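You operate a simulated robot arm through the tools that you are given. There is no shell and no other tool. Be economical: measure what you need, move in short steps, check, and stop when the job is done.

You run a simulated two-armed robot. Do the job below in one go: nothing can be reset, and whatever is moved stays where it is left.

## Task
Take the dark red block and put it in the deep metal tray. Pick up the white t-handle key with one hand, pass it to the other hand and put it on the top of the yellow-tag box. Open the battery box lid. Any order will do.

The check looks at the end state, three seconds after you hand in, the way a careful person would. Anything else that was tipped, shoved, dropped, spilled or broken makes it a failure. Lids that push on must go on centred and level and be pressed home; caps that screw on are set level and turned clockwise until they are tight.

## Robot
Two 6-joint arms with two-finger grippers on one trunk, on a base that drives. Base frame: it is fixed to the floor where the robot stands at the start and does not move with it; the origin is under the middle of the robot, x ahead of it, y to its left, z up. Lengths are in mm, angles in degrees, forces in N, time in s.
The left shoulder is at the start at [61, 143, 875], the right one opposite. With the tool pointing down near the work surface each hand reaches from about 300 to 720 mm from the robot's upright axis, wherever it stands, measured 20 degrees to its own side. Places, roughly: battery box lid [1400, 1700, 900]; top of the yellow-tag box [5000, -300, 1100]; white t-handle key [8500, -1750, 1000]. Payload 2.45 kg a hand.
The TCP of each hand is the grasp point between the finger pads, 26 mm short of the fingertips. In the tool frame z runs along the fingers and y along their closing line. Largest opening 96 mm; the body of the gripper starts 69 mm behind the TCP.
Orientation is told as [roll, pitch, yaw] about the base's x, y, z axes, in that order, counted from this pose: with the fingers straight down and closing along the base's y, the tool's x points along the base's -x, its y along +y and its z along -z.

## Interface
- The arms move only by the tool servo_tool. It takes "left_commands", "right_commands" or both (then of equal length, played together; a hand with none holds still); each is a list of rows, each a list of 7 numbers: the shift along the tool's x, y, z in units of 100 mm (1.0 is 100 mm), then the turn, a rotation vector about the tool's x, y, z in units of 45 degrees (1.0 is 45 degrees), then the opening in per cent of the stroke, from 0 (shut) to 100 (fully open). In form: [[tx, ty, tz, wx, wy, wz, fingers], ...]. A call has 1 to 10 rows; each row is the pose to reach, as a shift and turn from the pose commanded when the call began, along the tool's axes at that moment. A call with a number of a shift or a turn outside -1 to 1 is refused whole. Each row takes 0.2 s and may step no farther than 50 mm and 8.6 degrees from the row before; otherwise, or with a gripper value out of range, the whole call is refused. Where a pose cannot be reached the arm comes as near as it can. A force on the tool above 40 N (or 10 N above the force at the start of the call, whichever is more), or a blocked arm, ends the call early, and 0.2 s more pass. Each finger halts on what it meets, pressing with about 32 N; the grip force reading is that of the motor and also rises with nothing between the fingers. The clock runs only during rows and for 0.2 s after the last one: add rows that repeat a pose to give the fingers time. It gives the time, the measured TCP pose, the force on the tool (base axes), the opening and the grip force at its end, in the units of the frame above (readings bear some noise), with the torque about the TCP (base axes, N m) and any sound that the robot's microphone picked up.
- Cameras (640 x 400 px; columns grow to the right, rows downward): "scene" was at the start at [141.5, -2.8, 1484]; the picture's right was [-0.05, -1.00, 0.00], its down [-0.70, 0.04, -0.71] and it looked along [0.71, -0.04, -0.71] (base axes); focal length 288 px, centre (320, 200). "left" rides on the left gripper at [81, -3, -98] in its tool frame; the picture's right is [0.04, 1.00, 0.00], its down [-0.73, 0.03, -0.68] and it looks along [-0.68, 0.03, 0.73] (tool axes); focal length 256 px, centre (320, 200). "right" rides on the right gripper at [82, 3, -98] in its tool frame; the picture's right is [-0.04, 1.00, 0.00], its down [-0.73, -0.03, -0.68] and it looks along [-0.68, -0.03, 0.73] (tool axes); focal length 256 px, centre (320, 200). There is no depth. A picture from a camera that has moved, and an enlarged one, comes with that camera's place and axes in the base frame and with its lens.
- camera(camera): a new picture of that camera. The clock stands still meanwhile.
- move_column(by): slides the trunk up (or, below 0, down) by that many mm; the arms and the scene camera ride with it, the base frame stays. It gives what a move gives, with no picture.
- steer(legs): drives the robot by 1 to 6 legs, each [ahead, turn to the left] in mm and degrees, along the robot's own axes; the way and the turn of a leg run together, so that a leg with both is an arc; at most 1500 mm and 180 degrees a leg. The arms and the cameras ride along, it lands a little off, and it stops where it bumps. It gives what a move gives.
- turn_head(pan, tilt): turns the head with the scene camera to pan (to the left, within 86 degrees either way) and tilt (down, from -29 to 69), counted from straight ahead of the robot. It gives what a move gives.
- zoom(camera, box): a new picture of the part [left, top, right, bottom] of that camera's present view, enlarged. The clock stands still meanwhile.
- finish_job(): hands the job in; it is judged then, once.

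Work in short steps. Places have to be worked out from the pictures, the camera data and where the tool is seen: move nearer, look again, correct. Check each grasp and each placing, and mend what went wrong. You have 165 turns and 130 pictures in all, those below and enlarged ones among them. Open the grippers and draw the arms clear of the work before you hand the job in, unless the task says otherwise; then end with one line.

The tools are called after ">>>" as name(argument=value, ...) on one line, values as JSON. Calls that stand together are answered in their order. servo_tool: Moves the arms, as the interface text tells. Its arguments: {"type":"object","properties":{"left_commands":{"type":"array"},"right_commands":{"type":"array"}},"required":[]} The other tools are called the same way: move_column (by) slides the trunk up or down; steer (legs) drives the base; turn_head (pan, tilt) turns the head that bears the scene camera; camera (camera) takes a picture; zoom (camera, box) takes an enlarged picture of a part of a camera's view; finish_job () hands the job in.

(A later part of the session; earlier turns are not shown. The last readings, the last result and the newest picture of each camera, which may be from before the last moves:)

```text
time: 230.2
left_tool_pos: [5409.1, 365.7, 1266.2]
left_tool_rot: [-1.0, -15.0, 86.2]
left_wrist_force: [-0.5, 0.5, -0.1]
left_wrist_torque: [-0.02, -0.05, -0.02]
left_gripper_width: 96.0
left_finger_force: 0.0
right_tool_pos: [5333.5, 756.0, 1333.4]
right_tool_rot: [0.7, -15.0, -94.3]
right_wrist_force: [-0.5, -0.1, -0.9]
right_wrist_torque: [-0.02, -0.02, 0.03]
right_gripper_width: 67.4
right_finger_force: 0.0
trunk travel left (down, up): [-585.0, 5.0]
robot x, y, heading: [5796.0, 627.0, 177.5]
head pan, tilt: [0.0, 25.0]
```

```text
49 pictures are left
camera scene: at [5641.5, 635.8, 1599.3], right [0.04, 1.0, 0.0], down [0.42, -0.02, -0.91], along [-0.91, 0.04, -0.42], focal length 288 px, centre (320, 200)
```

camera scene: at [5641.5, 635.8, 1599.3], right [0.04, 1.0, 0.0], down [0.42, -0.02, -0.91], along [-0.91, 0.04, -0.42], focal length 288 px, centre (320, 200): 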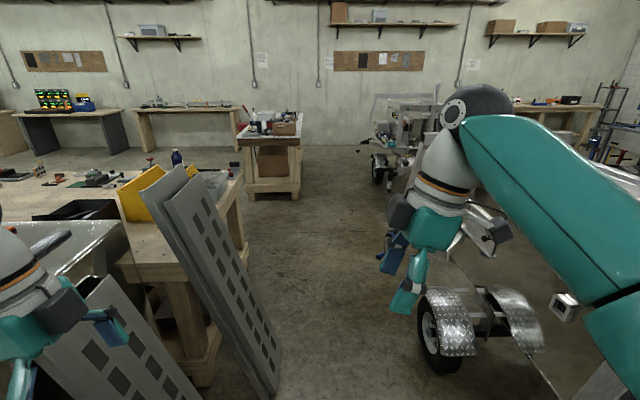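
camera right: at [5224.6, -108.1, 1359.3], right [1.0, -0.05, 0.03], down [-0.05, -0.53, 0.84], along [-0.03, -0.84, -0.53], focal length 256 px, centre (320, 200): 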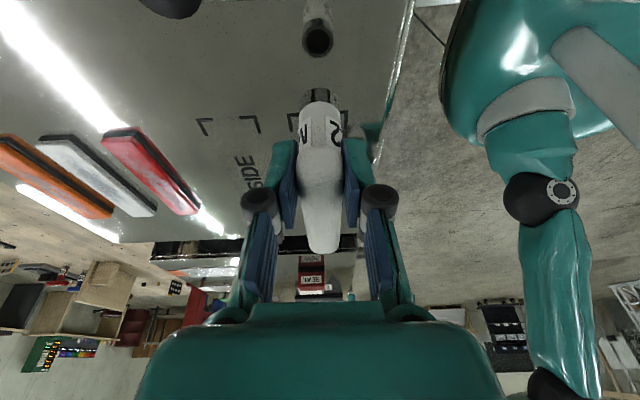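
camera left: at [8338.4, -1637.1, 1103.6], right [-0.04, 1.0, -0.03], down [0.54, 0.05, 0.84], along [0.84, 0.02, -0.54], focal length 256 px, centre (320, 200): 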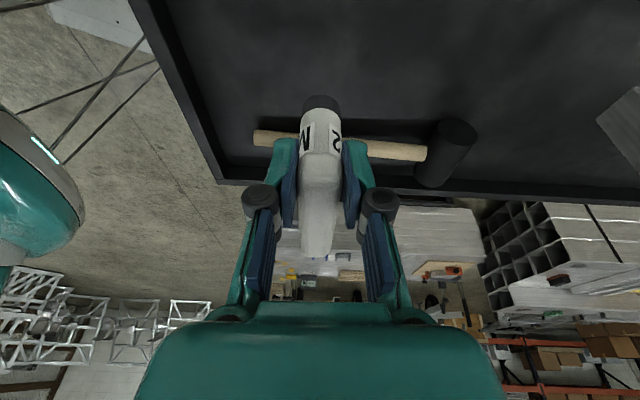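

Leaning panels reach y≈440 and the trailer wheel y≈1300, so I run along y≈830. I step forward in stages.

>>> steer(legs=[[0, -10], [950, 0], [0, 12]])

>>> camera(camera="scene")

```text
time: 236.8
left_tool_pos: [4493.1, 559.1, 1265.4]
left_tool_rot: [-0.9, -15.1, 88.3]
left_wrist_force: [0.8, 1.1, -0.4]
left_wrist_torque: [-0.04, 0.0, 0.0]
left_gripper_width: 95.8
left_finger_force: 0.1
right_tool_pos: [4401.4, 945.8, 1333.1]
right_tool_rot: [0.8, -15.1, -92.3]
right_wrist_force: [0.1, -0.5, -0.1]
right_wrist_torque: [0.03, -0.02, -0.01]
right_gripper_width: 67.1
right_finger_force: 0.0
trunk travel left (down, up): [-585.0, 5.0]
robot x, y, heading: [4865.6, 842.1, 179.3]
head pan, tilt: [0.0, 25.0]
```

```text
48 pictures are left
camera scene: at [4715.4, 841.7, 1599.4], right [0.01, 1.0, 0.0], down [0.42, 0.0, -0.91], along [-0.91, 0.01, -0.42], focal length 288 px, centre (320, 200)
```

scene: 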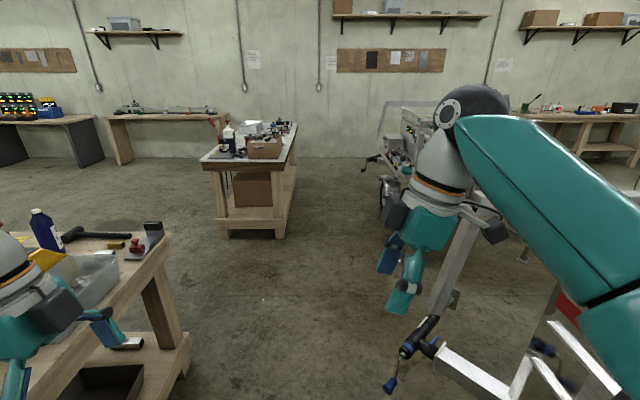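

A hitch on trailer 2 protrudes near (4050,1100). I go straight 350, then veer left to pass it, and look again.

>>> steer(legs=[[350, 0], [0, 12], [1150, 0], [0, -32]])

>>> camera(camera="scene")

```text
time: 247.2
left_tool_pos: [2944.0, 485.8, 1265.3]
left_tool_rot: [-1.0, -15.0, 68.0]
left_wrist_force: [0.7, -0.1, -0.1]
left_wrist_torque: [0.03, 0.02, 0.01]
left_gripper_width: 96.2
left_finger_force: 0.0
right_tool_pos: [2993.1, 880.4, 1333.9]
right_tool_rot: [0.6, -15.1, -112.5]
right_wrist_force: [0.8, 0.5, 0.4]
right_wrist_torque: [0.0, 0.0, 0.03]
right_gripper_width: 67.1
right_finger_force: 0.1
trunk travel left (down, up): [-585.0, 5.0]
robot x, y, heading: [3388.8, 600.6, 159.1]
head pan, tilt: [0.0, 25.0]
```

```text
47 pictures are left
camera scene: at [3242.6, 655.4, 1599.4], right [0.35, 0.94, 0.0], down [0.4, -0.15, -0.91], along [-0.85, 0.32, -0.42], focal length 288 px, centre (320, 200)
```

scene: 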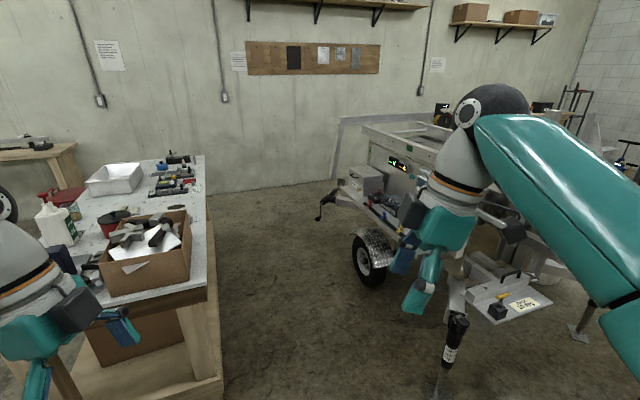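

Trailer 1's battery box shows at (365,180). I zoom in.

>>> zoom(camera="scene", box=[300, 110, 540, 340])

```text
1.74 times, centred on (420, 225) of scene
camera zoom: at [3242.6, 655.4, 1599.4], right [0.35, 0.94, 0.0], down [0.4, -0.15, -0.91], along [-0.85, 0.32, -0.42], focal length 500 px, centre (146, 156)
```

zoom: 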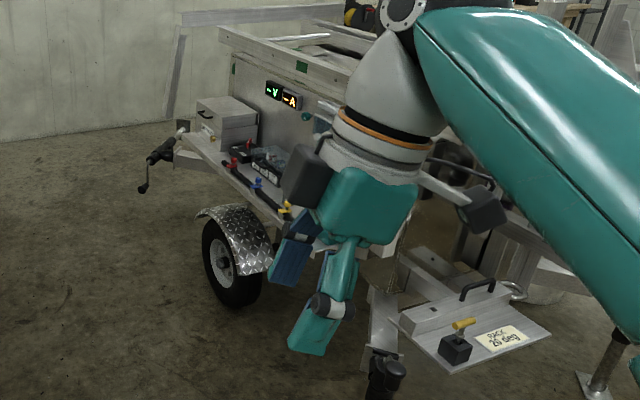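

I drive along between bench and trailer to about (1450, 980) and face the box.

>>> steer(legs=[[1000, 0], [0, 19], [950, 0], [0, -45], [0, -40]])

>>> turn_head(pan=0, tilt=40)

>>> camera(camera="scene")

```text
time: 262.3
left_tool_pos: [1168.2, 1304.1, 1267.8]
left_tool_rot: [-0.9, -14.9, 10.0]
left_wrist_force: [0.6, 1.3, 0.0]
left_wrist_torque: [-0.06, 0.07, 0.0]
left_gripper_width: 96.2
left_finger_force: 0.1
right_tool_pos: [1530.2, 1471.3, 1334.1]
right_tool_rot: [0.8, -15.3, -170.6]
right_wrist_force: [0.4, 0.3, -0.4]
right_wrist_torque: [-0.04, 0.08, -0.02]
right_gripper_width: 67.1
right_finger_force: 0.0
trunk travel left (down, up): [-585.0, 5.0]
robot x, y, heading: [1451.0, 973.6, 99.2]
head pan, tilt: [0.0, 25.0]
stopped in leg 5: the robot was blocked; the commanded pose is now the measured one
```

```text
time: 263.1
left_tool_pos: [1166.9, 1303.1, 1267.9]
left_tool_rot: [-0.9, -15.0, 9.9]
left_wrist_force: [0.4, 0.1, -0.4]
left_wrist_torque: [0.01, 0.02, -0.02]
left_gripper_width: 96.2
left_finger_force: 0.0
right_tool_pos: [1527.0, 1469.0, 1334.7]
right_tool_rot: [0.6, -15.0, -170.6]
right_wrist_force: [0.3, -0.8, 0.8]
right_wrist_torque: [0.01, -0.04, -0.02]
right_gripper_width: 67.3
right_finger_force: 0.0
trunk travel left (down, up): [-585.0, 5.0]
robot x, y, heading: [1451.9, 975.4, 99.3]
head pan, tilt: [0.0, 40.0]
```

```text
45 pictures are left
camera scene: at [1427.5, 1120.9, 1576.1], right [0.99, 0.16, 0.0], down [0.1, -0.63, -0.77], along [-0.12, 0.76, -0.64], focal length 288 px, centre (320, 200)
```

scene: 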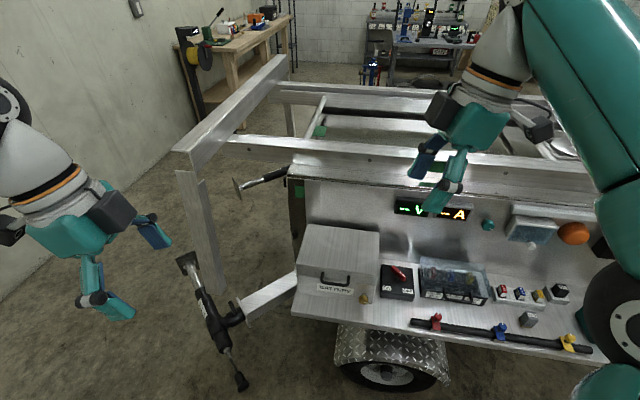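

The battery box is right ahead with a handle on its front. I zoom in on the lid and latch.

>>> zoom(camera="scene", box=[270, 200, 420, 330])

```text
3.08 times, centred on (345, 265) of scene
camera zoom: at [1427.5, 1120.9, 1576.1], right [0.99, 0.16, 0.0], down [0.1, -0.63, -0.77], along [-0.12, 0.76, -0.64], focal length 884 px, centre (243, 0)
```

zoom: 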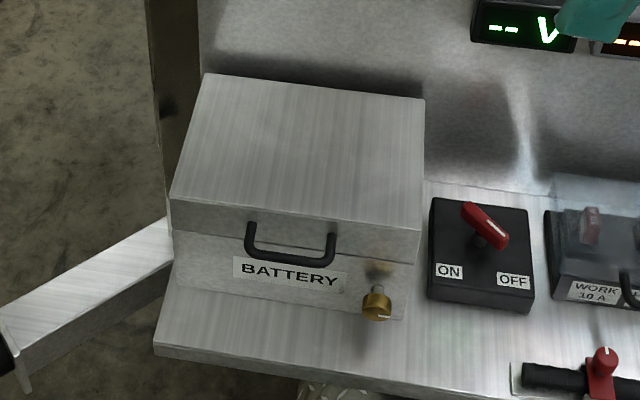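

The lid has a bail handle on its front edge and there is a brass knob (a latch?) below at right. I look through both hand cameras.

>>> camera(camera="right")

>>> camera(camera="left")

```text
43 pictures are left
camera right: at [1630.0, 1484.0, 1408.2], right [0.13, -0.99, 0.02], down [-0.53, -0.05, 0.85], along [-0.84, -0.12, -0.53], focal length 256 px, centre (320, 200)
```

right: 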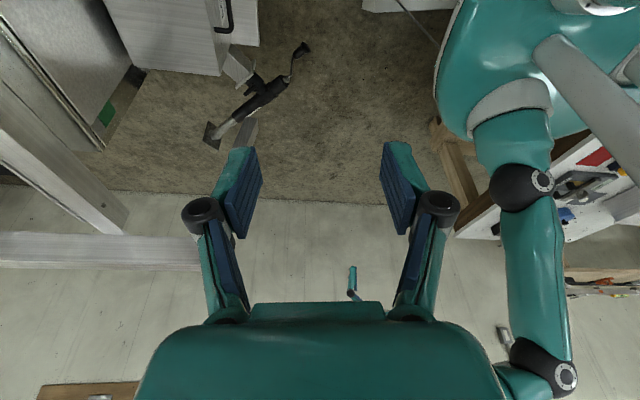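

```text
42 pictures are left
camera left: at [1064.5, 1283.0, 1341.1], right [-0.21, 0.98, -0.02], down [0.52, 0.13, 0.85], along [0.83, 0.16, -0.53], focal length 256 px, centre (320, 200)
```

left: 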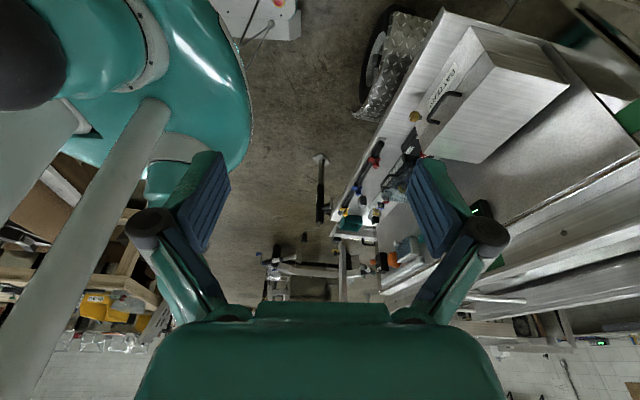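

>>> zoom(camera="left", box=[380, 0, 640, 200])

```text
2.00 times, centred on (510, 100) of left
camera zoom: at [1064.5, 1283.0, 1341.1], right [-0.21, 0.98, -0.02], down [0.52, 0.13, 0.85], along [0.83, 0.16, -0.53], focal length 512 px, centre (-60, 400)
```

zoom: 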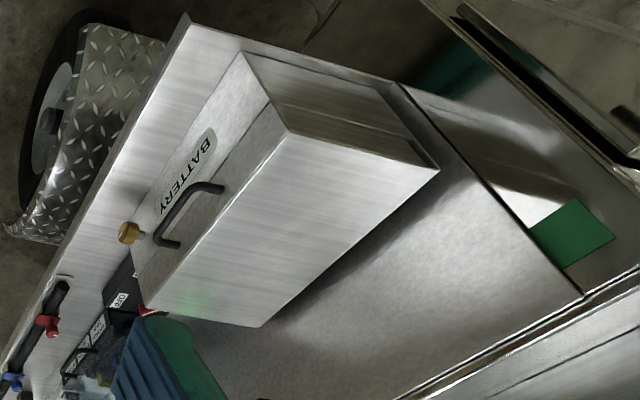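

Box located: lid x 1270–1520, y 1656–1833, top z≈858; handle bar at (1395, 1624, 823); knob at (1485, 1631, 760). I zoom tightly on knob and lid seam.

>>> zoom(camera="scene", box=[335, 270, 395, 315])

>>> zoom(camera="left", box=[405, 60, 515, 150])

```text
8.89 times, centred on (365, 292) of scene
camera zoom: at [1427.5, 1120.9, 1576.1], right [0.99, 0.16, 0.0], down [0.1, -0.63, -0.77], along [-0.12, 0.76, -0.64], focal length 2555 px, centre (-80, -622)
```

zoom: 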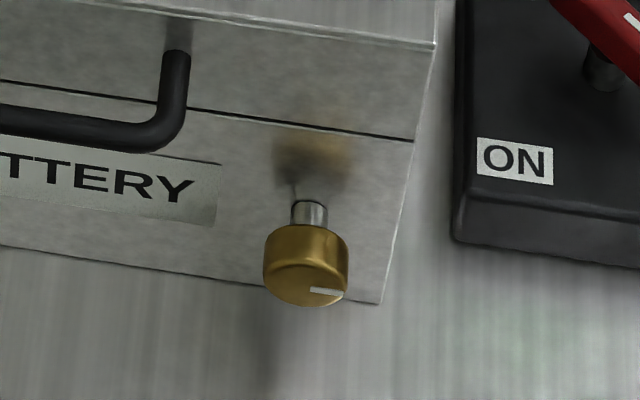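

```text
4.44 times, centred on (460, 105) of left
camera zoom: at [1064.5, 1283.0, 1341.1], right [-0.21, 0.98, -0.02], down [0.52, 0.13, 0.85], along [0.83, 0.16, -0.53], focal length 1138 px, centre (-302, 622)
```

zoom: 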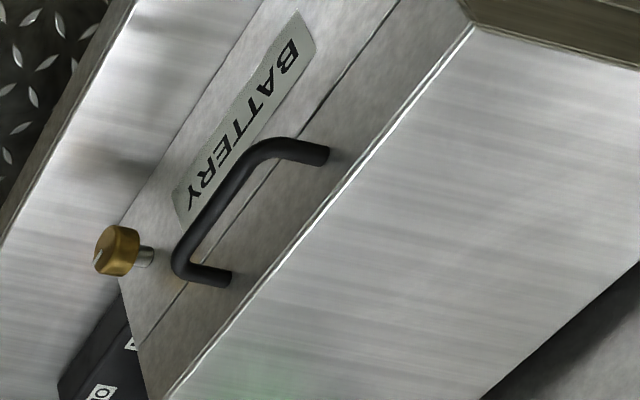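

The knob may be a latch, but I'll first try the handle gently. I roll forward 170 mm and bring the left hand upright with closing line along y.

>>> steer(legs=[[170, 0]])

>>> servo_tool(left_commands=[[-0.2, 0, 0, 0, 0.11, 0.08, 100], [-0.4, 0, 0, 0, 0.22, 0.15, 100], [-0.6, 0, 0, 0, 0.333, 0.22, 100]])

```text
time: 264.5
left_tool_pos: [1136.8, 1473.2, 1267.5]
left_tool_rot: [-1.0, -15.0, 9.9]
left_wrist_force: [-0.3, 1.0, -0.2]
left_wrist_torque: [-0.01, 0.01, -0.02]
left_gripper_width: 95.9
left_finger_force: 0.1
right_tool_pos: [1498.4, 1640.1, 1334.3]
right_tool_rot: [0.9, -15.1, -170.5]
right_wrist_force: [0.3, 0.7, 0.6]
right_wrist_torque: [-0.02, 0.04, -0.03]
right_gripper_width: 67.2
right_finger_force: 0.1
trunk travel left (down, up): [-585.0, 5.0]
robot x, y, heading: [1422.2, 1143.4, 99.4]
head pan, tilt: [0.0, 40.0]
```

```text
time: 265.3
left_tool_pos: [1196.1, 1481.5, 1285.7]
left_tool_rot: [0.5, 0.0, -0.1]
left_wrist_force: [0.9, -0.2, -1.0]
left_wrist_torque: [-0.02, 0.0, -0.01]
left_gripper_width: 96.1
left_finger_force: 0.1
right_tool_pos: [1501.0, 1639.1, 1334.3]
right_tool_rot: [0.9, -15.2, -170.5]
right_wrist_force: [0.5, 0.0, 0.2]
right_wrist_torque: [0.0, 0.0, 0.01]
right_gripper_width: 67.1
right_finger_force: 0.2
trunk travel left (down, up): [-585.0, 5.0]
robot x, y, heading: [1425.9, 1146.3, 99.4]
head pan, tilt: [0.0, 40.0]
```

Upright. Now I tilt left 40° forward while moving toward the handle, and move the right hand back out of the way.

>>> servo_tool(left_commands=[[-0.2, 0.08, 0.2, -0.178, 0, 0, 100], [-0.4, 0.16, 0.4, -0.356, 0, 0, 100], [-0.6, 0.24, 0.6, -0.534, 0, 0, 100], [-0.8, 0.32, 0.8, -0.712, 0, 0, 100], [-1.0, 0.4, 1.0, -0.889, 0, 0, 100]], right_commands=[[0.15, 0.15, -0.05, 0, 0, 0, 70], [0.3, 0.3, -0.1, 0, 0, 0, 70], [0.45, 0.45, -0.15, 0, 0, 0, 70], [0.6, 0.6, -0.2, 0, 0, 0, 70], [0.75, 0.75, -0.25, 0, 0, 0, 70]])

>>> camera(camera="scene")

```text
time: 266.5
left_tool_pos: [1296.8, 1520.9, 1184.7]
left_tool_rot: [40.5, 0.0, -0.2]
left_wrist_force: [-0.1, 1.2, 0.2]
left_wrist_torque: [0.0, 0.03, -0.02]
left_gripper_width: 95.9
left_finger_force: 0.0
right_tool_pos: [1589.8, 1576.8, 1340.6]
right_tool_rot: [0.7, -15.2, -170.5]
right_wrist_force: [0.7, -0.7, -0.1]
right_wrist_torque: [0.01, 0.03, 0.05]
right_gripper_width: 67.4
right_finger_force: 0.1
trunk travel left (down, up): [-585.0, 5.0]
robot x, y, heading: [1427.3, 1144.5, 99.4]
head pan, tilt: [0.0, 40.0]
```

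```text
38 pictures are left
camera scene: at [1401.0, 1289.8, 1576.1], right [0.99, 0.16, 0.0], down [0.1, -0.63, -0.77], along [-0.12, 0.76, -0.64], focal length 288 px, centre (320, 200)
```

scene: 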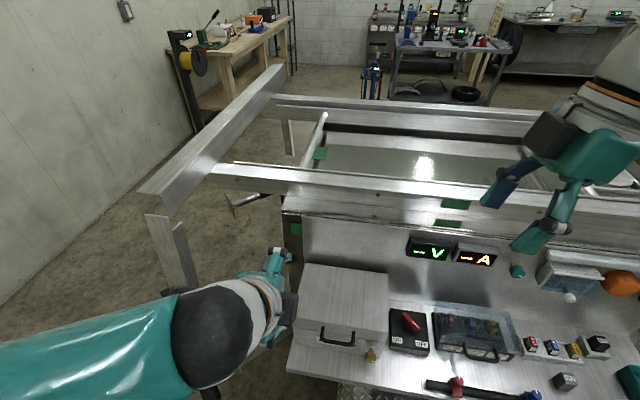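

Predictions match the picture to within 2 px. I bring left down to the pre-grasp point (1395,1565,893).

>>> servo_tool(left_commands=[[-0.16, -0.17, 0.28, 0, 0, 0, 100], [-0.32, -0.34, 0.56, 0, 0, 0, 100], [-0.48, -0.513, 0.84, 0, 0, 0, 100]])

>>> servo_tool(left_commands=[[-0.16, -0.17, 0.28, 0, 0, 0, 100], [-0.32, -0.34, 0.56, 0, 0, 0, 100], [-0.5, -0.513, 0.84, 0, 0, 0, 100]])

>>> servo_tool(left_commands=[[0, -0.17, 0.28, 0, 0, 0, 60], [0, -0.34, 0.56, 0, 0, 0, 60], [0, -0.513, 0.84, 0, 0, 0, 60], [0, -0.513, 0.84, 0, 0, 0, 60]])

>>> camera(camera="left")

>>> zoom(camera="scene", box=[240, 240, 440, 390])

```text
time: 267.3
left_tool_pos: [1344.8, 1540.6, 1086.7]
left_tool_rot: [40.4, 0.0, -0.1]
left_wrist_force: [0.1, -0.1, -0.1]
left_wrist_torque: [-0.02, 0.02, 0.02]
left_gripper_width: 95.9
left_finger_force: 0.1
right_tool_pos: [1588.6, 1578.6, 1340.6]
right_tool_rot: [0.8, -15.1, -170.5]
right_wrist_force: [-0.1, 0.2, 0.6]
right_wrist_torque: [-0.04, -0.01, -0.03]
right_gripper_width: 67.1
right_finger_force: 0.0
trunk travel left (down, up): [-585.0, 5.0]
robot x, y, heading: [1423.6, 1145.8, 99.4]
head pan, tilt: [0.0, 40.0]
```

```text
time: 268.1
left_tool_pos: [1395.4, 1554.4, 989.4]
left_tool_rot: [40.4, 0.0, -0.1]
left_wrist_force: [1.1, -0.1, 1.2]
left_wrist_torque: [0.02, 0.0, 0.03]
left_gripper_width: 95.9
left_finger_force: 0.1
right_tool_pos: [1590.0, 1579.1, 1339.7]
right_tool_rot: [0.8, -15.1, -170.5]
right_wrist_force: [1.1, 0.5, 0.3]
right_wrist_torque: [-0.01, 0.02, 0.0]
right_gripper_width: 67.1
right_finger_force: 0.1
trunk travel left (down, up): [-585.0, 5.0]
robot x, y, heading: [1425.1, 1142.9, 99.3]
head pan, tilt: [0.0, 40.0]
```

```text
time: 269.1
left_tool_pos: [1393.0, 1568.8, 894.3]
left_tool_rot: [40.7, -0.1, 0.1]
left_wrist_force: [0.6, 0.1, 0.8]
left_wrist_torque: [0.02, -0.02, 0.0]
left_gripper_width: 57.7
left_finger_force: 0.0
right_tool_pos: [1589.1, 1576.0, 1341.7]
right_tool_rot: [0.7, -15.0, -170.5]
right_wrist_force: [0.5, -0.1, 0.0]
right_wrist_torque: [0.0, 0.02, 0.01]
right_gripper_width: 67.1
right_finger_force: 0.0
trunk travel left (down, up): [-585.0, 5.0]
robot x, y, heading: [1423.2, 1145.0, 99.5]
head pan, tilt: [0.0, 40.0]
```

```text
37 pictures are left
camera left: at [1312.8, 1502.9, 965.8], right [-0.04, 0.76, 0.65], down [0.73, -0.42, 0.54], along [0.68, 0.5, -0.54], focal length 256 px, centre (320, 200)
```

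left: 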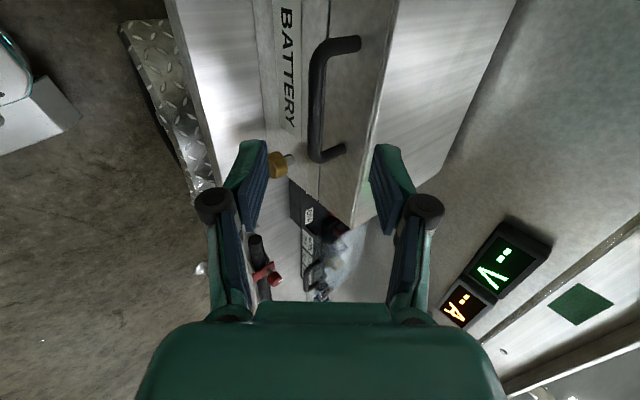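

```text
2.67 times, centred on (340, 315) of scene
camera zoom: at [1399.5, 1289.4, 1576.4], right [0.99, 0.16, 0.0], down [0.1, -0.63, -0.77], along [-0.12, 0.76, -0.64], focal length 767 px, centre (267, -107)
```

zoom: 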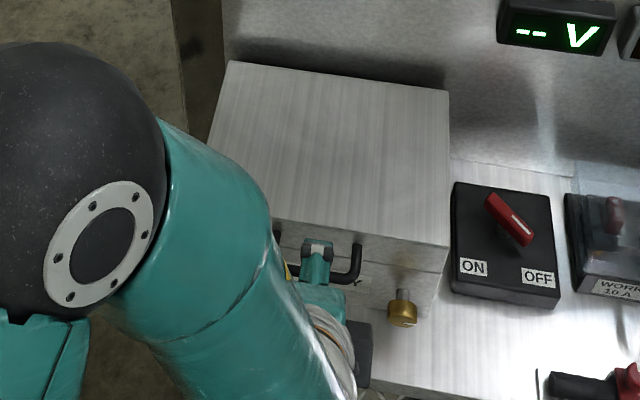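

The handle bar is confirmed at (1392, 1627, 823), with only ~29 mm to the lid. I tilt further to 60° and narrow the fingers to ~26 mm so the upper one slips behind the bar.

>>> servo_tool(left_commands=[[0, -0.11, 0.01, -0.145, 0, 0, 28], [0, -0.22, 0.02, -0.29, 0, 0, 28], [0, -0.334, 0.036, -0.43, 0, 0, 28], [0, -0.334, 0.036, -0.43, 0, 0, 28]])

>>> camera(camera="left")

```text
time: 270.0
left_tool_pos: [1335.0, 1563.9, 860.4]
left_tool_rot: [57.8, -1.6, 9.7]
left_wrist_force: [-0.6, -0.5, -0.3]
left_wrist_torque: [0.0, -0.03, 0.01]
left_gripper_width: 26.7
left_finger_force: 0.0
right_tool_pos: [1589.6, 1577.4, 1337.9]
right_tool_rot: [0.8, -15.1, -170.5]
right_wrist_force: [0.1, 0.1, 0.2]
right_wrist_torque: [-0.03, 0.03, -0.06]
right_gripper_width: 67.2
right_finger_force: 0.0
trunk travel left (down, up): [-585.0, 5.0]
robot x, y, heading: [1423.8, 1143.9, 99.3]
head pan, tilt: [0.0, 40.0]
stopped in row 4 (left hand): the arm was blocked; the commanded pose is now the measured one
```

```text
35 pictures are left
camera left: at [1268.2, 1467.1, 906.9], right [-0.15, 0.51, 0.84], down [0.81, -0.43, 0.41], along [0.57, 0.74, -0.35], focal length 256 px, centre (320, 200)
```

left: 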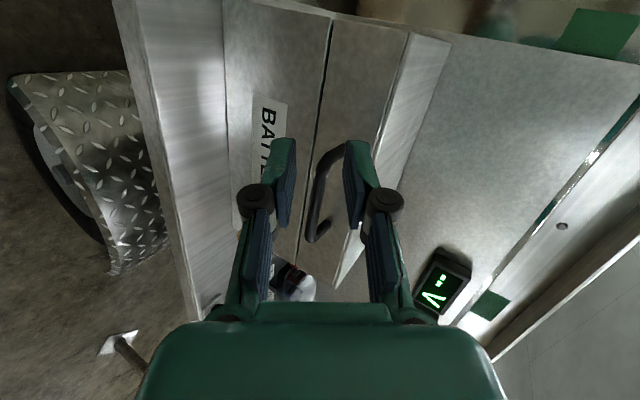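

The arm got blocked by its own posture (too close). I roll back 160 mm so the arm is more extended, then check the pose.

>>> steer(legs=[[-160, 0]])

>>> camera(camera="scene")

```text
time: 271.4
left_tool_pos: [1361.0, 1403.2, 863.0]
left_tool_rot: [57.8, -1.5, 9.6]
left_wrist_force: [0.8, -0.1, 0.2]
left_wrist_torque: [0.01, 0.02, 0.0]
left_gripper_width: 27.0
left_finger_force: 0.0
right_tool_pos: [1616.2, 1415.1, 1341.6]
right_tool_rot: [0.7, -15.0, -170.4]
right_wrist_force: [0.1, -1.6, 0.2]
right_wrist_torque: [0.07, -0.01, -0.03]
right_gripper_width: 67.3
right_finger_force: 0.1
trunk travel left (down, up): [-585.0, 5.0]
robot x, y, heading: [1449.9, 987.2, 99.3]
head pan, tilt: [0.0, 40.0]
```

```text
34 pictures are left
camera scene: at [1426.4, 1128.7, 1576.3], right [0.99, 0.16, 0.0], down [0.1, -0.63, -0.77], along [-0.12, 0.76, -0.64], focal length 288 px, centre (320, 200)
```

scene: 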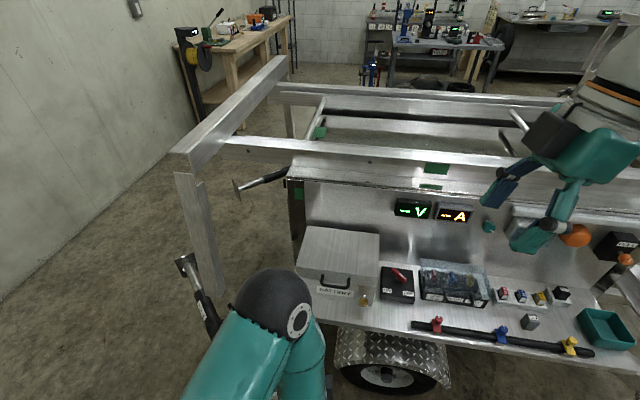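

I correct yaw to 0 and move forward toward the pre-grasp point.

>>> servo_tool(left_commands=[[-0.1, 0.12, 0.17, -0.012, -0.045, 0.028, 28], [-0.2, 0.25, 0.35, -0.025, -0.09, 0.056, 28], [-0.3, 0.37, 0.52, -0.037, -0.135, 0.085, 28], [-0.4, 0.5, 0.7, -0.05, -0.18, 0.113, 28], [-0.4, 0.5, 0.7, -0.05, -0.18, 0.113, 28]])

```text
time: 272.6
left_tool_pos: [1385.2, 1496.8, 866.9]
left_tool_rot: [60.2, -1.2, 0.0]
left_wrist_force: [0.4, -0.1, 0.0]
left_wrist_torque: [-0.02, 0.0, 0.03]
left_gripper_width: 27.1
left_finger_force: 0.0
right_tool_pos: [1617.2, 1417.7, 1341.6]
right_tool_rot: [0.7, -15.2, -170.6]
right_wrist_force: [-0.7, 0.6, 0.5]
right_wrist_torque: [0.01, 0.0, 0.02]
right_gripper_width: 67.0
right_finger_force: 0.1
trunk travel left (down, up): [-585.0, 5.0]
robot x, y, heading: [1450.9, 987.3, 99.0]
head pan, tilt: [0.0, 40.0]
```

>>> servo_tool(left_commands=[[-0.07, 0.27, 0.41, 0, 0, 0, 28], [-0.07, 0.27, 0.41, 0, 0, 0, 28]])

>>> camera(camera="left")

```text
time: 273.2
left_tool_pos: [1392.1, 1544.7, 870.4]
left_tool_rot: [60.1, -1.2, 0.0]
left_wrist_force: [0.1, 0.0, 0.3]
left_wrist_torque: [-0.02, 0.02, -0.02]
left_gripper_width: 26.9
left_finger_force: 0.0
right_tool_pos: [1614.6, 1416.2, 1341.1]
right_tool_rot: [0.7, -15.1, -170.6]
right_wrist_force: [0.2, -0.2, 0.4]
right_wrist_torque: [0.0, 0.0, -0.01]
right_gripper_width: 67.2
right_finger_force: 0.0
trunk travel left (down, up): [-585.0, 5.0]
robot x, y, heading: [1453.6, 983.4, 99.3]
head pan, tilt: [0.0, 40.0]
```

```text
33 pictures are left
camera left: at [1311.0, 1457.5, 914.8], right [-0.06, 0.5, 0.87], down [0.73, -0.57, 0.38], along [0.69, 0.65, -0.33], focal length 256 px, centre (320, 200)
```

left: 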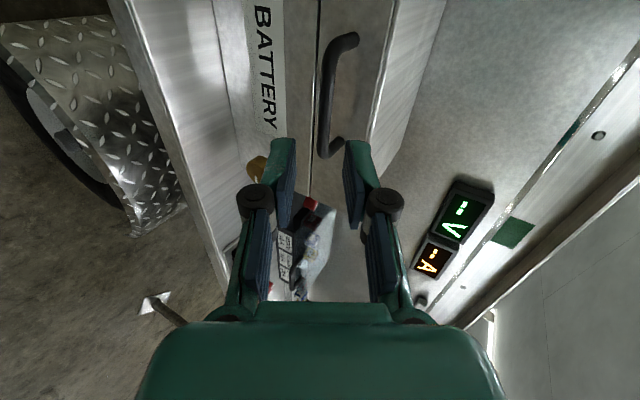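

Bar now measured at (1390,1626,826). I advance 55 mm and check the finger placement.

>>> servo_tool(left_commands=[[0.01, 0.01, 0.3, 0, 0, 0, 28], [0.02, 0.02, 0.55, 0, 0, 0, 28], [0.02, 0.02, 0.55, 0, 0, 0, 28]])

>>> zoom(camera="left", box=[200, 40, 460, 240])

```text
time: 274.0
left_tool_pos: [1391.6, 1593.9, 844.7]
left_tool_rot: [60.1, -1.2, 0.1]
left_wrist_force: [0.1, -0.8, -0.5]
left_wrist_torque: [0.02, -0.02, -0.05]
left_gripper_width: 26.8
left_finger_force: 0.0
right_tool_pos: [1615.6, 1417.9, 1341.5]
right_tool_rot: [0.7, -15.0, -170.6]
right_wrist_force: [-0.4, 0.8, 0.6]
right_wrist_torque: [0.01, 0.02, -0.01]
right_gripper_width: 67.2
right_finger_force: 0.0
trunk travel left (down, up): [-585.0, 5.0]
robot x, y, heading: [1451.6, 985.1, 99.2]
head pan, tilt: [0.0, 40.0]
```

```text
2.00 times, centred on (330, 140) of left
camera zoom: at [1309.7, 1506.6, 888.9], right [-0.06, 0.5, 0.87], down [0.73, -0.57, 0.38], along [0.69, 0.65, -0.33], focal length 512 px, centre (300, 320)
```

zoom: 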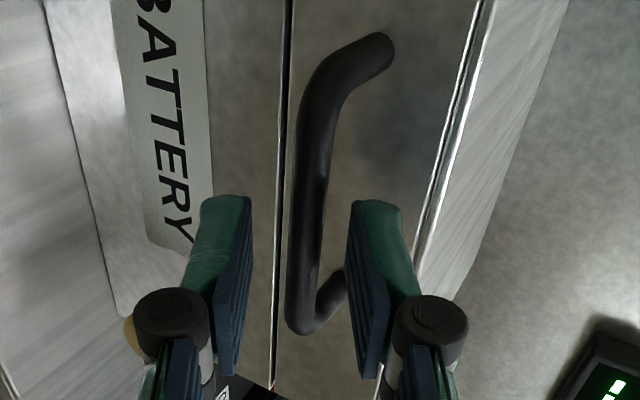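

Fingers straddle the bar centrally between its legs. I advance the last 22 mm and close.

>>> servo_tool(left_commands=[[-0.02, 0.02, 0.12, 0, 0, 0, 28], [-0.02, 0.02, 0.22, 0, 0, 0, 28], [-0.02, 0.02, 0.22, 0, 0, 0, 28]])

>>> servo_tool(left_commands=[[0, 0, 0, 0, 0, 0, 0], [0, 0, 0, 0, 0, 0, 0], [0, 0, 0, 0, 0, 0, 0]])

>>> zoom(camera="left", box=[200, 40, 460, 240])

```text
time: 274.8
left_tool_pos: [1394.2, 1612.9, 836.3]
left_tool_rot: [60.1, -1.2, 0.1]
left_wrist_force: [0.8, 0.7, 0.1]
left_wrist_torque: [-0.01, 0.01, -0.03]
left_gripper_width: 27.0
left_finger_force: 0.1
right_tool_pos: [1615.7, 1417.1, 1340.6]
right_tool_rot: [0.8, -15.1, -170.5]
right_wrist_force: [1.1, 0.1, 0.4]
right_wrist_torque: [0.0, -0.01, -0.01]
right_gripper_width: 67.1
right_finger_force: 0.0
trunk travel left (down, up): [-585.0, 5.0]
robot x, y, heading: [1451.7, 988.8, 99.3]
head pan, tilt: [0.0, 40.0]
```

```text
time: 275.6
left_tool_pos: [1394.3, 1613.8, 836.9]
left_tool_rot: [60.0, -1.4, 0.0]
left_wrist_force: [-1.5, 2.4, 0.7]
left_wrist_torque: [0.01, 0.52, -0.36]
left_gripper_width: 8.2
left_finger_force: 36.5
right_tool_pos: [1616.1, 1417.5, 1341.6]
right_tool_rot: [0.8, -15.1, -170.6]
right_wrist_force: [-0.7, -0.1, -0.6]
right_wrist_torque: [0.04, -0.03, -0.02]
right_gripper_width: 67.1
right_finger_force: 0.1
trunk travel left (down, up): [-585.0, 5.0]
robot x, y, heading: [1450.9, 987.1, 99.3]
head pan, tilt: [0.0, 40.0]
```

```text
2.00 times, centred on (330, 140) of left
camera zoom: at [1312.1, 1526.7, 879.6], right [-0.06, 0.5, 0.87], down [0.73, -0.57, 0.38], along [0.69, 0.65, -0.33], focal length 512 px, centre (300, 320)
```

zoom: 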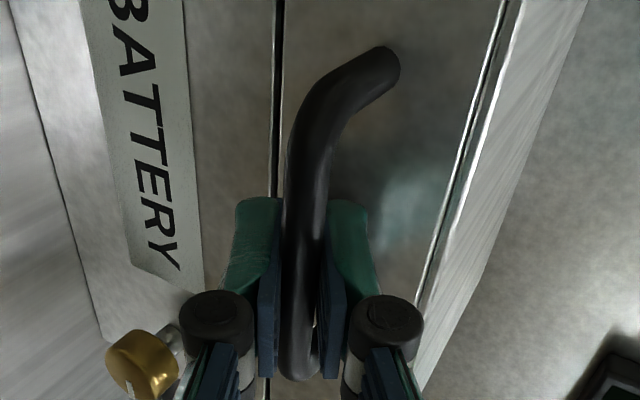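

Bar gripped (8 mm). I test-lift gently by 8 mm and watch the force.

>>> servo_tool(left_commands=[[0, 0.035, -0.02, 0, 0, 0, 0], [0, 0.07, -0.04, 0, 0, 0, 0], [0, 0.07, -0.04, 0, 0, 0, 0]])

>>> zoom(camera="left", box=[200, 40, 460, 240])

```text
time: 276.4
left_tool_pos: [1393.2, 1614.1, 844.2]
left_tool_rot: [60.0, -1.3, 0.0]
left_wrist_force: [1.2, -4.9, -1.5]
left_wrist_torque: [-0.09, 0.55, -0.3]
left_gripper_width: 8.5
left_finger_force: 36.8
right_tool_pos: [1615.9, 1417.5, 1341.7]
right_tool_rot: [0.7, -15.0, -170.6]
right_wrist_force: [0.0, -0.8, 0.0]
right_wrist_torque: [0.02, 0.02, -0.01]
right_gripper_width: 67.0
right_finger_force: 0.0
trunk travel left (down, up): [-585.0, 5.0]
robot x, y, heading: [1446.6, 985.0, 99.3]
head pan, tilt: [0.0, 40.0]
```

```text
2.00 times, centred on (330, 140) of left
camera zoom: at [1312.0, 1526.2, 887.3], right [-0.06, 0.5, 0.86], down [0.72, -0.57, 0.38], along [0.69, 0.65, -0.33], focal length 512 px, centre (300, 320)
```

zoom: 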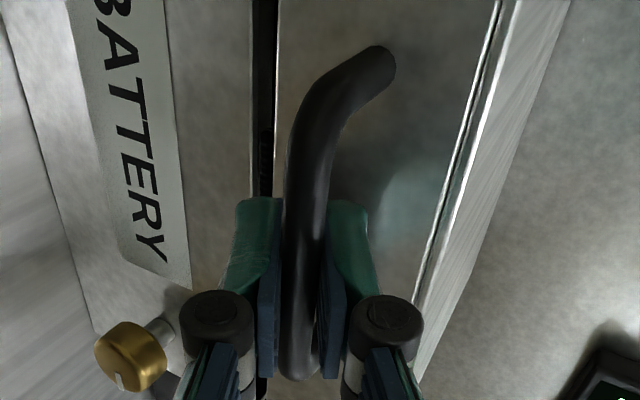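

The seam opens freely, so the lid isn't latched. I follow the hinge arc up to about 26°.

>>> servo_tool(left_commands=[[0, 0.192, -0.088, 0, 0, 0, 0], [0, 0.398, -0.16, 0, 0, 0, 0], [0, 0.61, -0.208, 0, 0, 0, 0], [0, 0.825, -0.234, 0, 0, 0, 0], [0, 0.825, -0.234, 0, 0, 0, 0]])

>>> camera(camera="scene")

```text
time: 277.6
left_tool_pos: [1393.8, 1631.7, 929.0]
left_tool_rot: [60.3, -1.2, -0.1]
left_wrist_force: [2.9, -21.2, 7.8]
left_wrist_torque: [0.01, 0.63, -0.53]
left_gripper_width: 8.1
left_finger_force: 36.1
right_tool_pos: [1616.4, 1414.6, 1343.0]
right_tool_rot: [0.6, -15.0, -170.6]
right_wrist_force: [0.5, -0.3, 0.3]
right_wrist_torque: [0.08, -0.01, 0.0]
right_gripper_width: 67.1
right_finger_force: 0.0
trunk travel left (down, up): [-585.0, 5.0]
robot x, y, heading: [1450.5, 986.0, 99.0]
head pan, tilt: [0.0, 40.0]
```

```text
29 pictures are left
camera scene: at [1426.8, 1126.5, 1576.5], right [0.99, 0.16, 0.0], down [0.1, -0.63, -0.77], along [-0.12, 0.76, -0.64], focal length 288 px, centre (320, 200)
```

scene: 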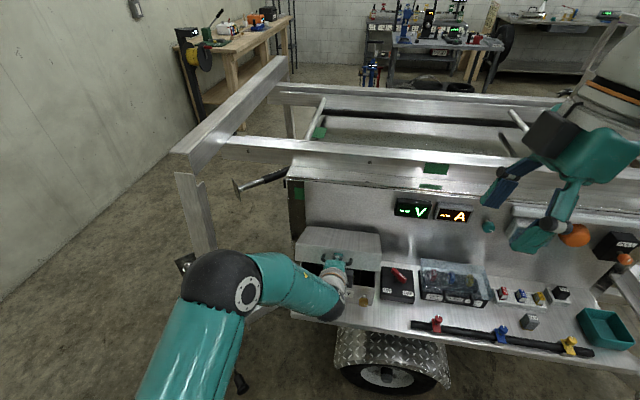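

The lid is rising; the -21 N in y says the hinge is nearer z≈845. I follow the corrected arc to about 50°.

>>> servo_tool(left_commands=[[0, 0.12, -0.08, 0, 0, 0, 0], [0, 0.281, -0.097, 0, 0, 0, 0], [0, 0.43, -0.09, 0, 0, 0, 0], [0, 0.57, -0.076, 0, 0, 0, 0], [0, 0.72, -0.05, 0, 0, 0, 0], [0, 0.853, -0.016, 0, 0, 0, 0], [0, 0.991, 0.03, 0, 0, 0, 0], [0, 0.991, 0.03, 0, 0, 0, 0]])

```text
time: 279.4
left_tool_pos: [1392.2, 1686.6, 1011.7]
left_tool_rot: [60.2, -1.2, -0.1]
left_wrist_force: [17.8, -1.6, 0.7]
left_wrist_torque: [0.02, 0.64, -0.63]
left_gripper_width: 8.5
left_finger_force: 35.9
right_tool_pos: [1618.1, 1418.4, 1342.7]
right_tool_rot: [0.7, -15.3, -170.6]
right_wrist_force: [-0.3, -0.1, 0.2]
right_wrist_torque: [-0.01, 0.0, 0.01]
right_gripper_width: 67.2
right_finger_force: 0.1
trunk travel left (down, up): [-585.0, 5.0]
robot x, y, heading: [1449.7, 984.0, 99.4]
head pan, tilt: [0.0, 40.0]
```

Forces along the arc are small. I continue to ~80° with rows every ~5°, easing 2 mm in +x.

>>> servo_tool(left_commands=[[-0.01, 0.17, 0.07, 0, 0, 0, 0], [-0.02, 0.332, 0.155, 0, 0, 0, 0], [-0.02, 0.485, 0.255, 0, 0, 0, 0], [-0.02, 0.627, 0.366, 0, 0, 0, 0], [-0.02, 0.76, 0.49, 0, 0, 0, 0], [-0.02, 0.884, 0.621, 0, 0, 0, 0], [-0.02, 0.884, 0.621, 0, 0, 0, 0]])

>>> camera(camera="scene")

```text
time: 281.0
left_tool_pos: [1392.8, 1782.9, 1061.2]
left_tool_rot: [60.4, -1.1, 0.0]
left_wrist_force: [11.8, -1.2, 13.7]
left_wrist_torque: [0.0, 0.95, -0.22]
left_gripper_width: 8.4
left_finger_force: 36.5
right_tool_pos: [1617.2, 1416.0, 1341.3]
right_tool_rot: [0.6, -15.2, -170.5]
right_wrist_force: [-0.5, -0.2, 0.5]
right_wrist_torque: [0.01, -0.01, -0.04]
right_gripper_width: 67.3
right_finger_force: 0.2
trunk travel left (down, up): [-585.0, 5.0]
robot x, y, heading: [1451.7, 983.4, 99.4]
head pan, tilt: [0.0, 40.0]
```

```text
28 pictures are left
camera scene: at [1428.3, 1128.7, 1576.4], right [0.99, 0.16, 0.0], down [0.1, -0.63, -0.77], along [-0.12, 0.76, -0.64], focal length 288 px, centre (320, 200)
```

scene: 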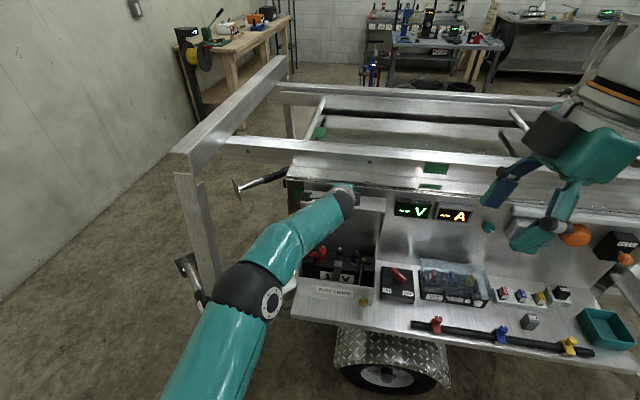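

The lid is nearly upright and the battery is exposed. I carry on carefully past vertical, watching for its stop.

>>> servo_tool(left_commands=[[0, 0.07, 0.06, 0, 0, 0, 0], [0, 0.142, 0.126, 0, 0, 0, 0], [0, 0.2, 0.2, 0, 0, 0, 0], [0, 0.254, 0.27, 0, 0, 0, 0], [0, 0.254, 0.27, 0, 0, 0, 0]])

```text
time: 282.2
left_tool_pos: [1392.6, 1804.8, 1063.9]
left_tool_rot: [59.9, -1.2, -0.2]
left_wrist_force: [8.8, -25.7, -2.2]
left_wrist_torque: [0.09, 0.76, -0.61]
left_gripper_width: 8.3
left_finger_force: 36.5
left hand out of reach, approached as far as the arm can: row 3, 4, 5
right_tool_pos: [1616.5, 1414.3, 1342.5]
right_tool_rot: [0.6, -15.1, -170.5]
right_wrist_force: [0.7, 0.0, 0.4]
right_wrist_torque: [-0.01, -0.02, 0.0]
right_gripper_width: 67.2
right_finger_force: 0.0
trunk travel left (down, up): [-585.0, 5.0]
robot x, y, heading: [1454.5, 988.5, 99.2]
head pan, tilt: [0.0, 40.0]
```

Reach limit and a -26 N push-back; perhaps the lid is against the panel. I look closer.

>>> zoom(camera="scene", box=[270, 150, 430, 310])

>>> camera(camera="left")

```text
2.50 times, centred on (350, 230) of scene
camera zoom: at [1427.7, 1126.6, 1576.3], right [0.99, 0.16, 0.0], down [0.1, -0.63, -0.77], along [-0.12, 0.76, -0.64], focal length 719 px, centre (245, 125)
```

zoom: 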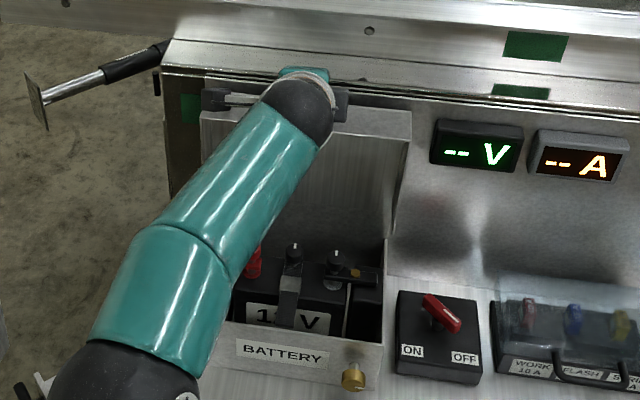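

```text
26 pictures are left
camera left: at [1310.9, 1718.6, 1108.0], right [-0.06, 0.5, 0.86], down [0.73, -0.57, 0.38], along [0.69, 0.65, -0.33], focal length 256 px, centre (320, 200)
```

left: 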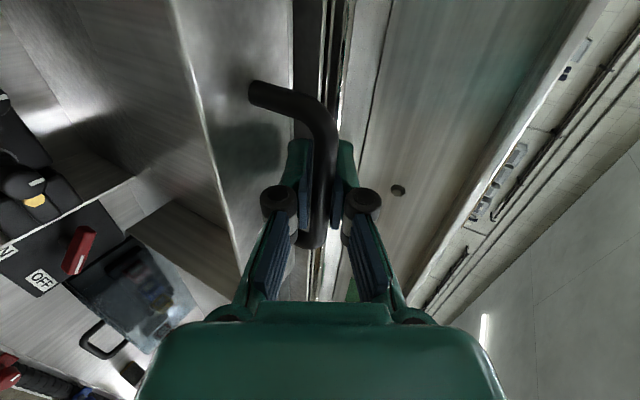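

The lid is about vertical; the upper finger is near the trailer flange. I rotate the tool 15° flatter about the bar to gain reach and clearance.

>>> servo_tool(left_commands=[[0, -0.06, -0.04, -0.167, 0, 0, 0], [0, -0.114, -0.078, -0.333, 0, 0, 0], [0, -0.114, -0.078, -0.333, 0, 0, 0]])

```text
time: 283.0
left_tool_pos: [1387.1, 1798.2, 1063.7]
left_tool_rot: [75.7, -1.1, 0.3]
left_wrist_force: [2.1, -2.1, 13.1]
left_wrist_torque: [-0.12, 0.99, 0.13]
left_gripper_width: 8.9
left_finger_force: 36.4
left hand out of reach, approached as far as the arm can: row 1, 2
right_tool_pos: [1615.2, 1419.0, 1341.1]
right_tool_rot: [0.6, -15.1, -170.6]
right_wrist_force: [0.1, 0.6, -0.8]
right_wrist_torque: [-0.03, 0.02, -0.01]
right_gripper_width: 67.0
right_finger_force: 0.1
trunk travel left (down, up): [-585.0, 5.0]
robot x, y, heading: [1451.0, 987.3, 99.2]
head pan, tilt: [0.0, 40.0]
```

Now reachable. I push +y 22 mm to carry the lid past vertical.

>>> servo_tool(left_commands=[[0, 0.03, 0.07, 0, 0, 0, 0], [0, 0.05, 0.14, 0, 0, 0, 0], [0, 0.073, 0.208, 0, 0, 0, 0], [0, 0.073, 0.208, 0, 0, 0, 0]])

>>> camera(camera="left")

```text
time: 284.0
left_tool_pos: [1391.3, 1818.2, 1054.4]
left_tool_rot: [74.8, -1.4, -0.2]
left_wrist_force: [-0.7, -0.3, 0.8]
left_wrist_torque: [0.0, 0.01, -0.02]
left_gripper_width: 0.3
left_finger_force: 29.0
right_tool_pos: [1615.3, 1419.4, 1341.7]
right_tool_rot: [0.8, -15.1, -170.7]
right_wrist_force: [-0.2, -0.1, -0.5]
right_wrist_torque: [-0.04, 0.03, -0.03]
right_gripper_width: 67.1
right_finger_force: 0.0
trunk travel left (down, up): [-585.0, 5.0]
robot x, y, heading: [1446.9, 988.5, 99.3]
head pan, tilt: [0.0, 40.0]
```

```text
25 pictures are left
camera left: at [1309.9, 1723.2, 1075.3], right [-0.06, 0.26, 0.96], down [0.73, -0.65, 0.23], along [0.68, 0.71, -0.15], focal length 256 px, centre (320, 200)
```

left: 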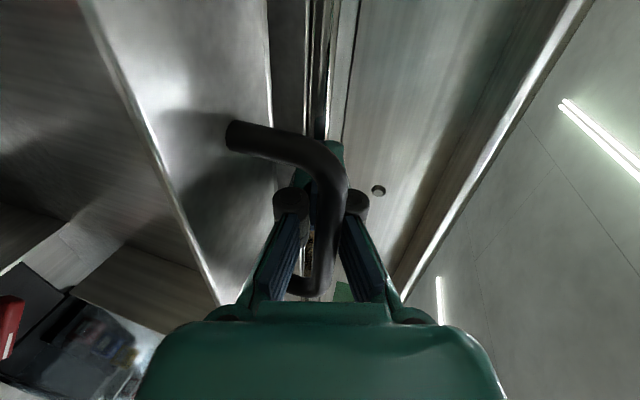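

The bar slipped and the closed fingers now sit inside the handle with no load, so the lid seems to stand by itself. I look from the head.

>>> zoom(camera="scene", box=[270, 150, 430, 310])

>>> zoom(camera="left", box=[180, 60, 440, 320])

```text
2.50 times, centred on (350, 230) of scene
camera zoom: at [1425.9, 1132.3, 1575.5], right [0.99, 0.16, 0.0], down [0.1, -0.64, -0.77], along [-0.12, 0.76, -0.64], focal length 719 px, centre (245, 125)
```

zoom: 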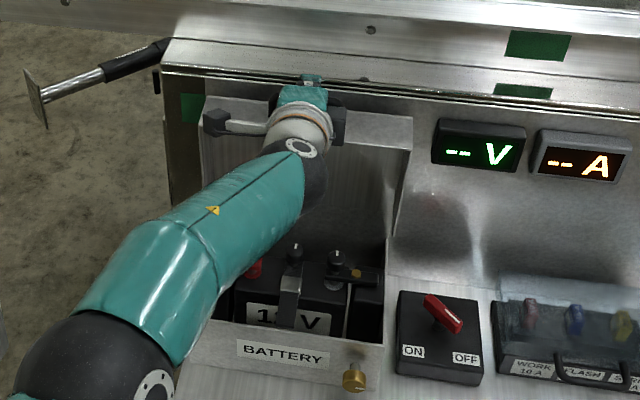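

```text
1.54 times, centred on (310, 190) of left
camera zoom: at [1309.9, 1723.2, 1075.3], right [-0.06, 0.26, 0.96], down [0.73, -0.65, 0.23], along [0.68, 0.71, -0.15], focal length 394 px, centre (335, 215)
```

zoom: 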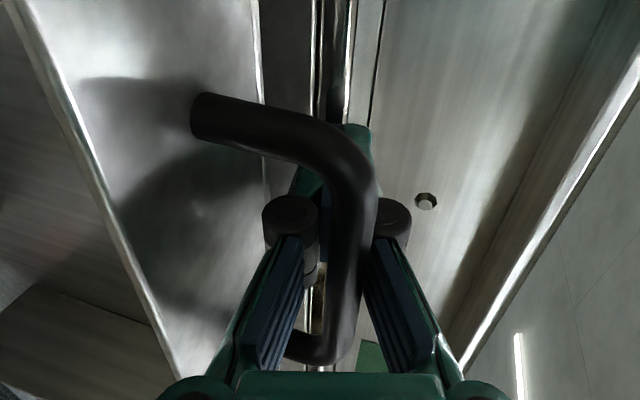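

The bar sits between the finger links, behind the closed pads. I open the fingers slightly and see whether the lid stays by itself.

>>> servo_tool(left_commands=[[0, 0, 0, 0, 0, 0, 15], [0, 0, 0, 0, 0, 0, 30], [0, 0, 0, 0, 0, 0, 30], [0, 0, 0, 0, 0, 0, 30]])

>>> zoom(camera="left", box=[180, 60, 440, 320])

```text
time: 285.0
left_tool_pos: [1392.6, 1818.5, 1061.2]
left_tool_rot: [75.3, -1.2, 0.0]
left_wrist_force: [0.9, 0.4, 5.9]
left_wrist_torque: [0.0, 0.01, -0.03]
left_gripper_width: 26.5
left_finger_force: 0.0
right_tool_pos: [1614.5, 1417.9, 1341.5]
right_tool_rot: [0.7, -15.1, -170.6]
right_wrist_force: [0.6, 0.2, -0.9]
right_wrist_torque: [-0.01, -0.02, -0.02]
right_gripper_width: 67.3
right_finger_force: 0.1
trunk travel left (down, up): [-585.0, 5.0]
robot x, y, heading: [1450.7, 986.1, 99.0]
head pan, tilt: [0.0, 40.0]
```

```text
1.54 times, centred on (310, 190) of left
camera zoom: at [1309.5, 1722.4, 1080.6], right [-0.06, 0.26, 0.96], down [0.73, -0.65, 0.22], along [0.68, 0.72, -0.15], focal length 394 px, centre (335, 215)
```

zoom: 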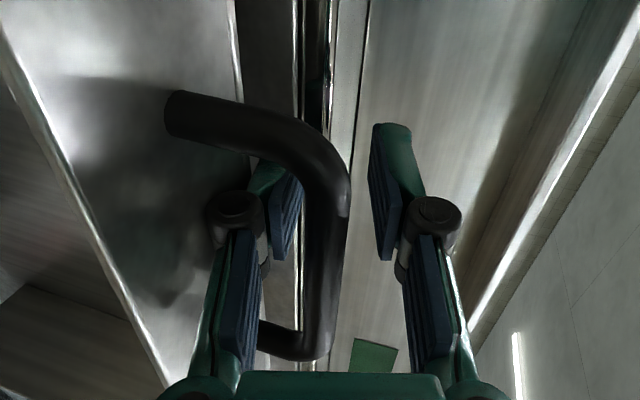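

The lid stands with fingers open. I retract along the tool axis in small steps.

>>> servo_tool(left_commands=[[0, 0.01, -0.1, 0, 0, 0, 30], [0, 0.01, -0.2, 0, 0, 0, 30], [0, 0.01, -0.25, 0, 0, 0, 30]])

>>> zoom(camera="left", box=[180, 60, 440, 320])

```text
time: 285.8
left_tool_pos: [1391.1, 1795.3, 1066.7]
left_tool_rot: [75.1, -1.3, 0.0]
left_wrist_force: [0.1, 1.0, 0.4]
left_wrist_torque: [0.04, 0.01, 0.01]
left_gripper_width: 28.9
left_finger_force: 0.1
right_tool_pos: [1615.0, 1418.0, 1342.1]
right_tool_rot: [0.7, -15.1, -170.6]
right_wrist_force: [-0.1, 0.5, 0.3]
right_wrist_torque: [0.02, 0.01, 0.01]
right_gripper_width: 67.3
right_finger_force: 0.1
trunk travel left (down, up): [-585.0, 5.0]
robot x, y, heading: [1451.0, 985.2, 99.1]
head pan, tilt: [0.0, 40.0]
```

```text
1.54 times, centred on (310, 190) of left
camera zoom: at [1309.5, 1699.2, 1087.0], right [-0.06, 0.26, 0.96], down [0.73, -0.65, 0.22], along [0.68, 0.72, -0.15], focal length 394 px, centre (335, 215)
```

zoom: 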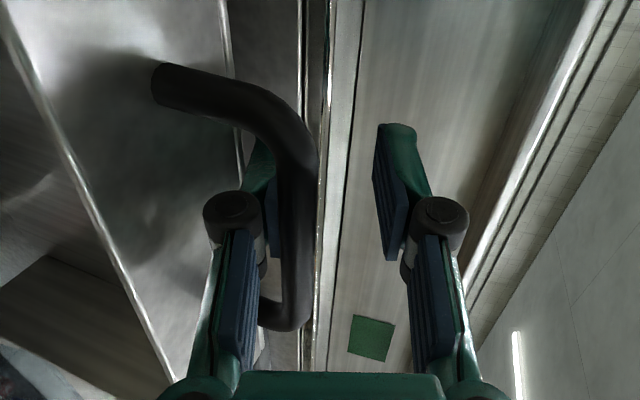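

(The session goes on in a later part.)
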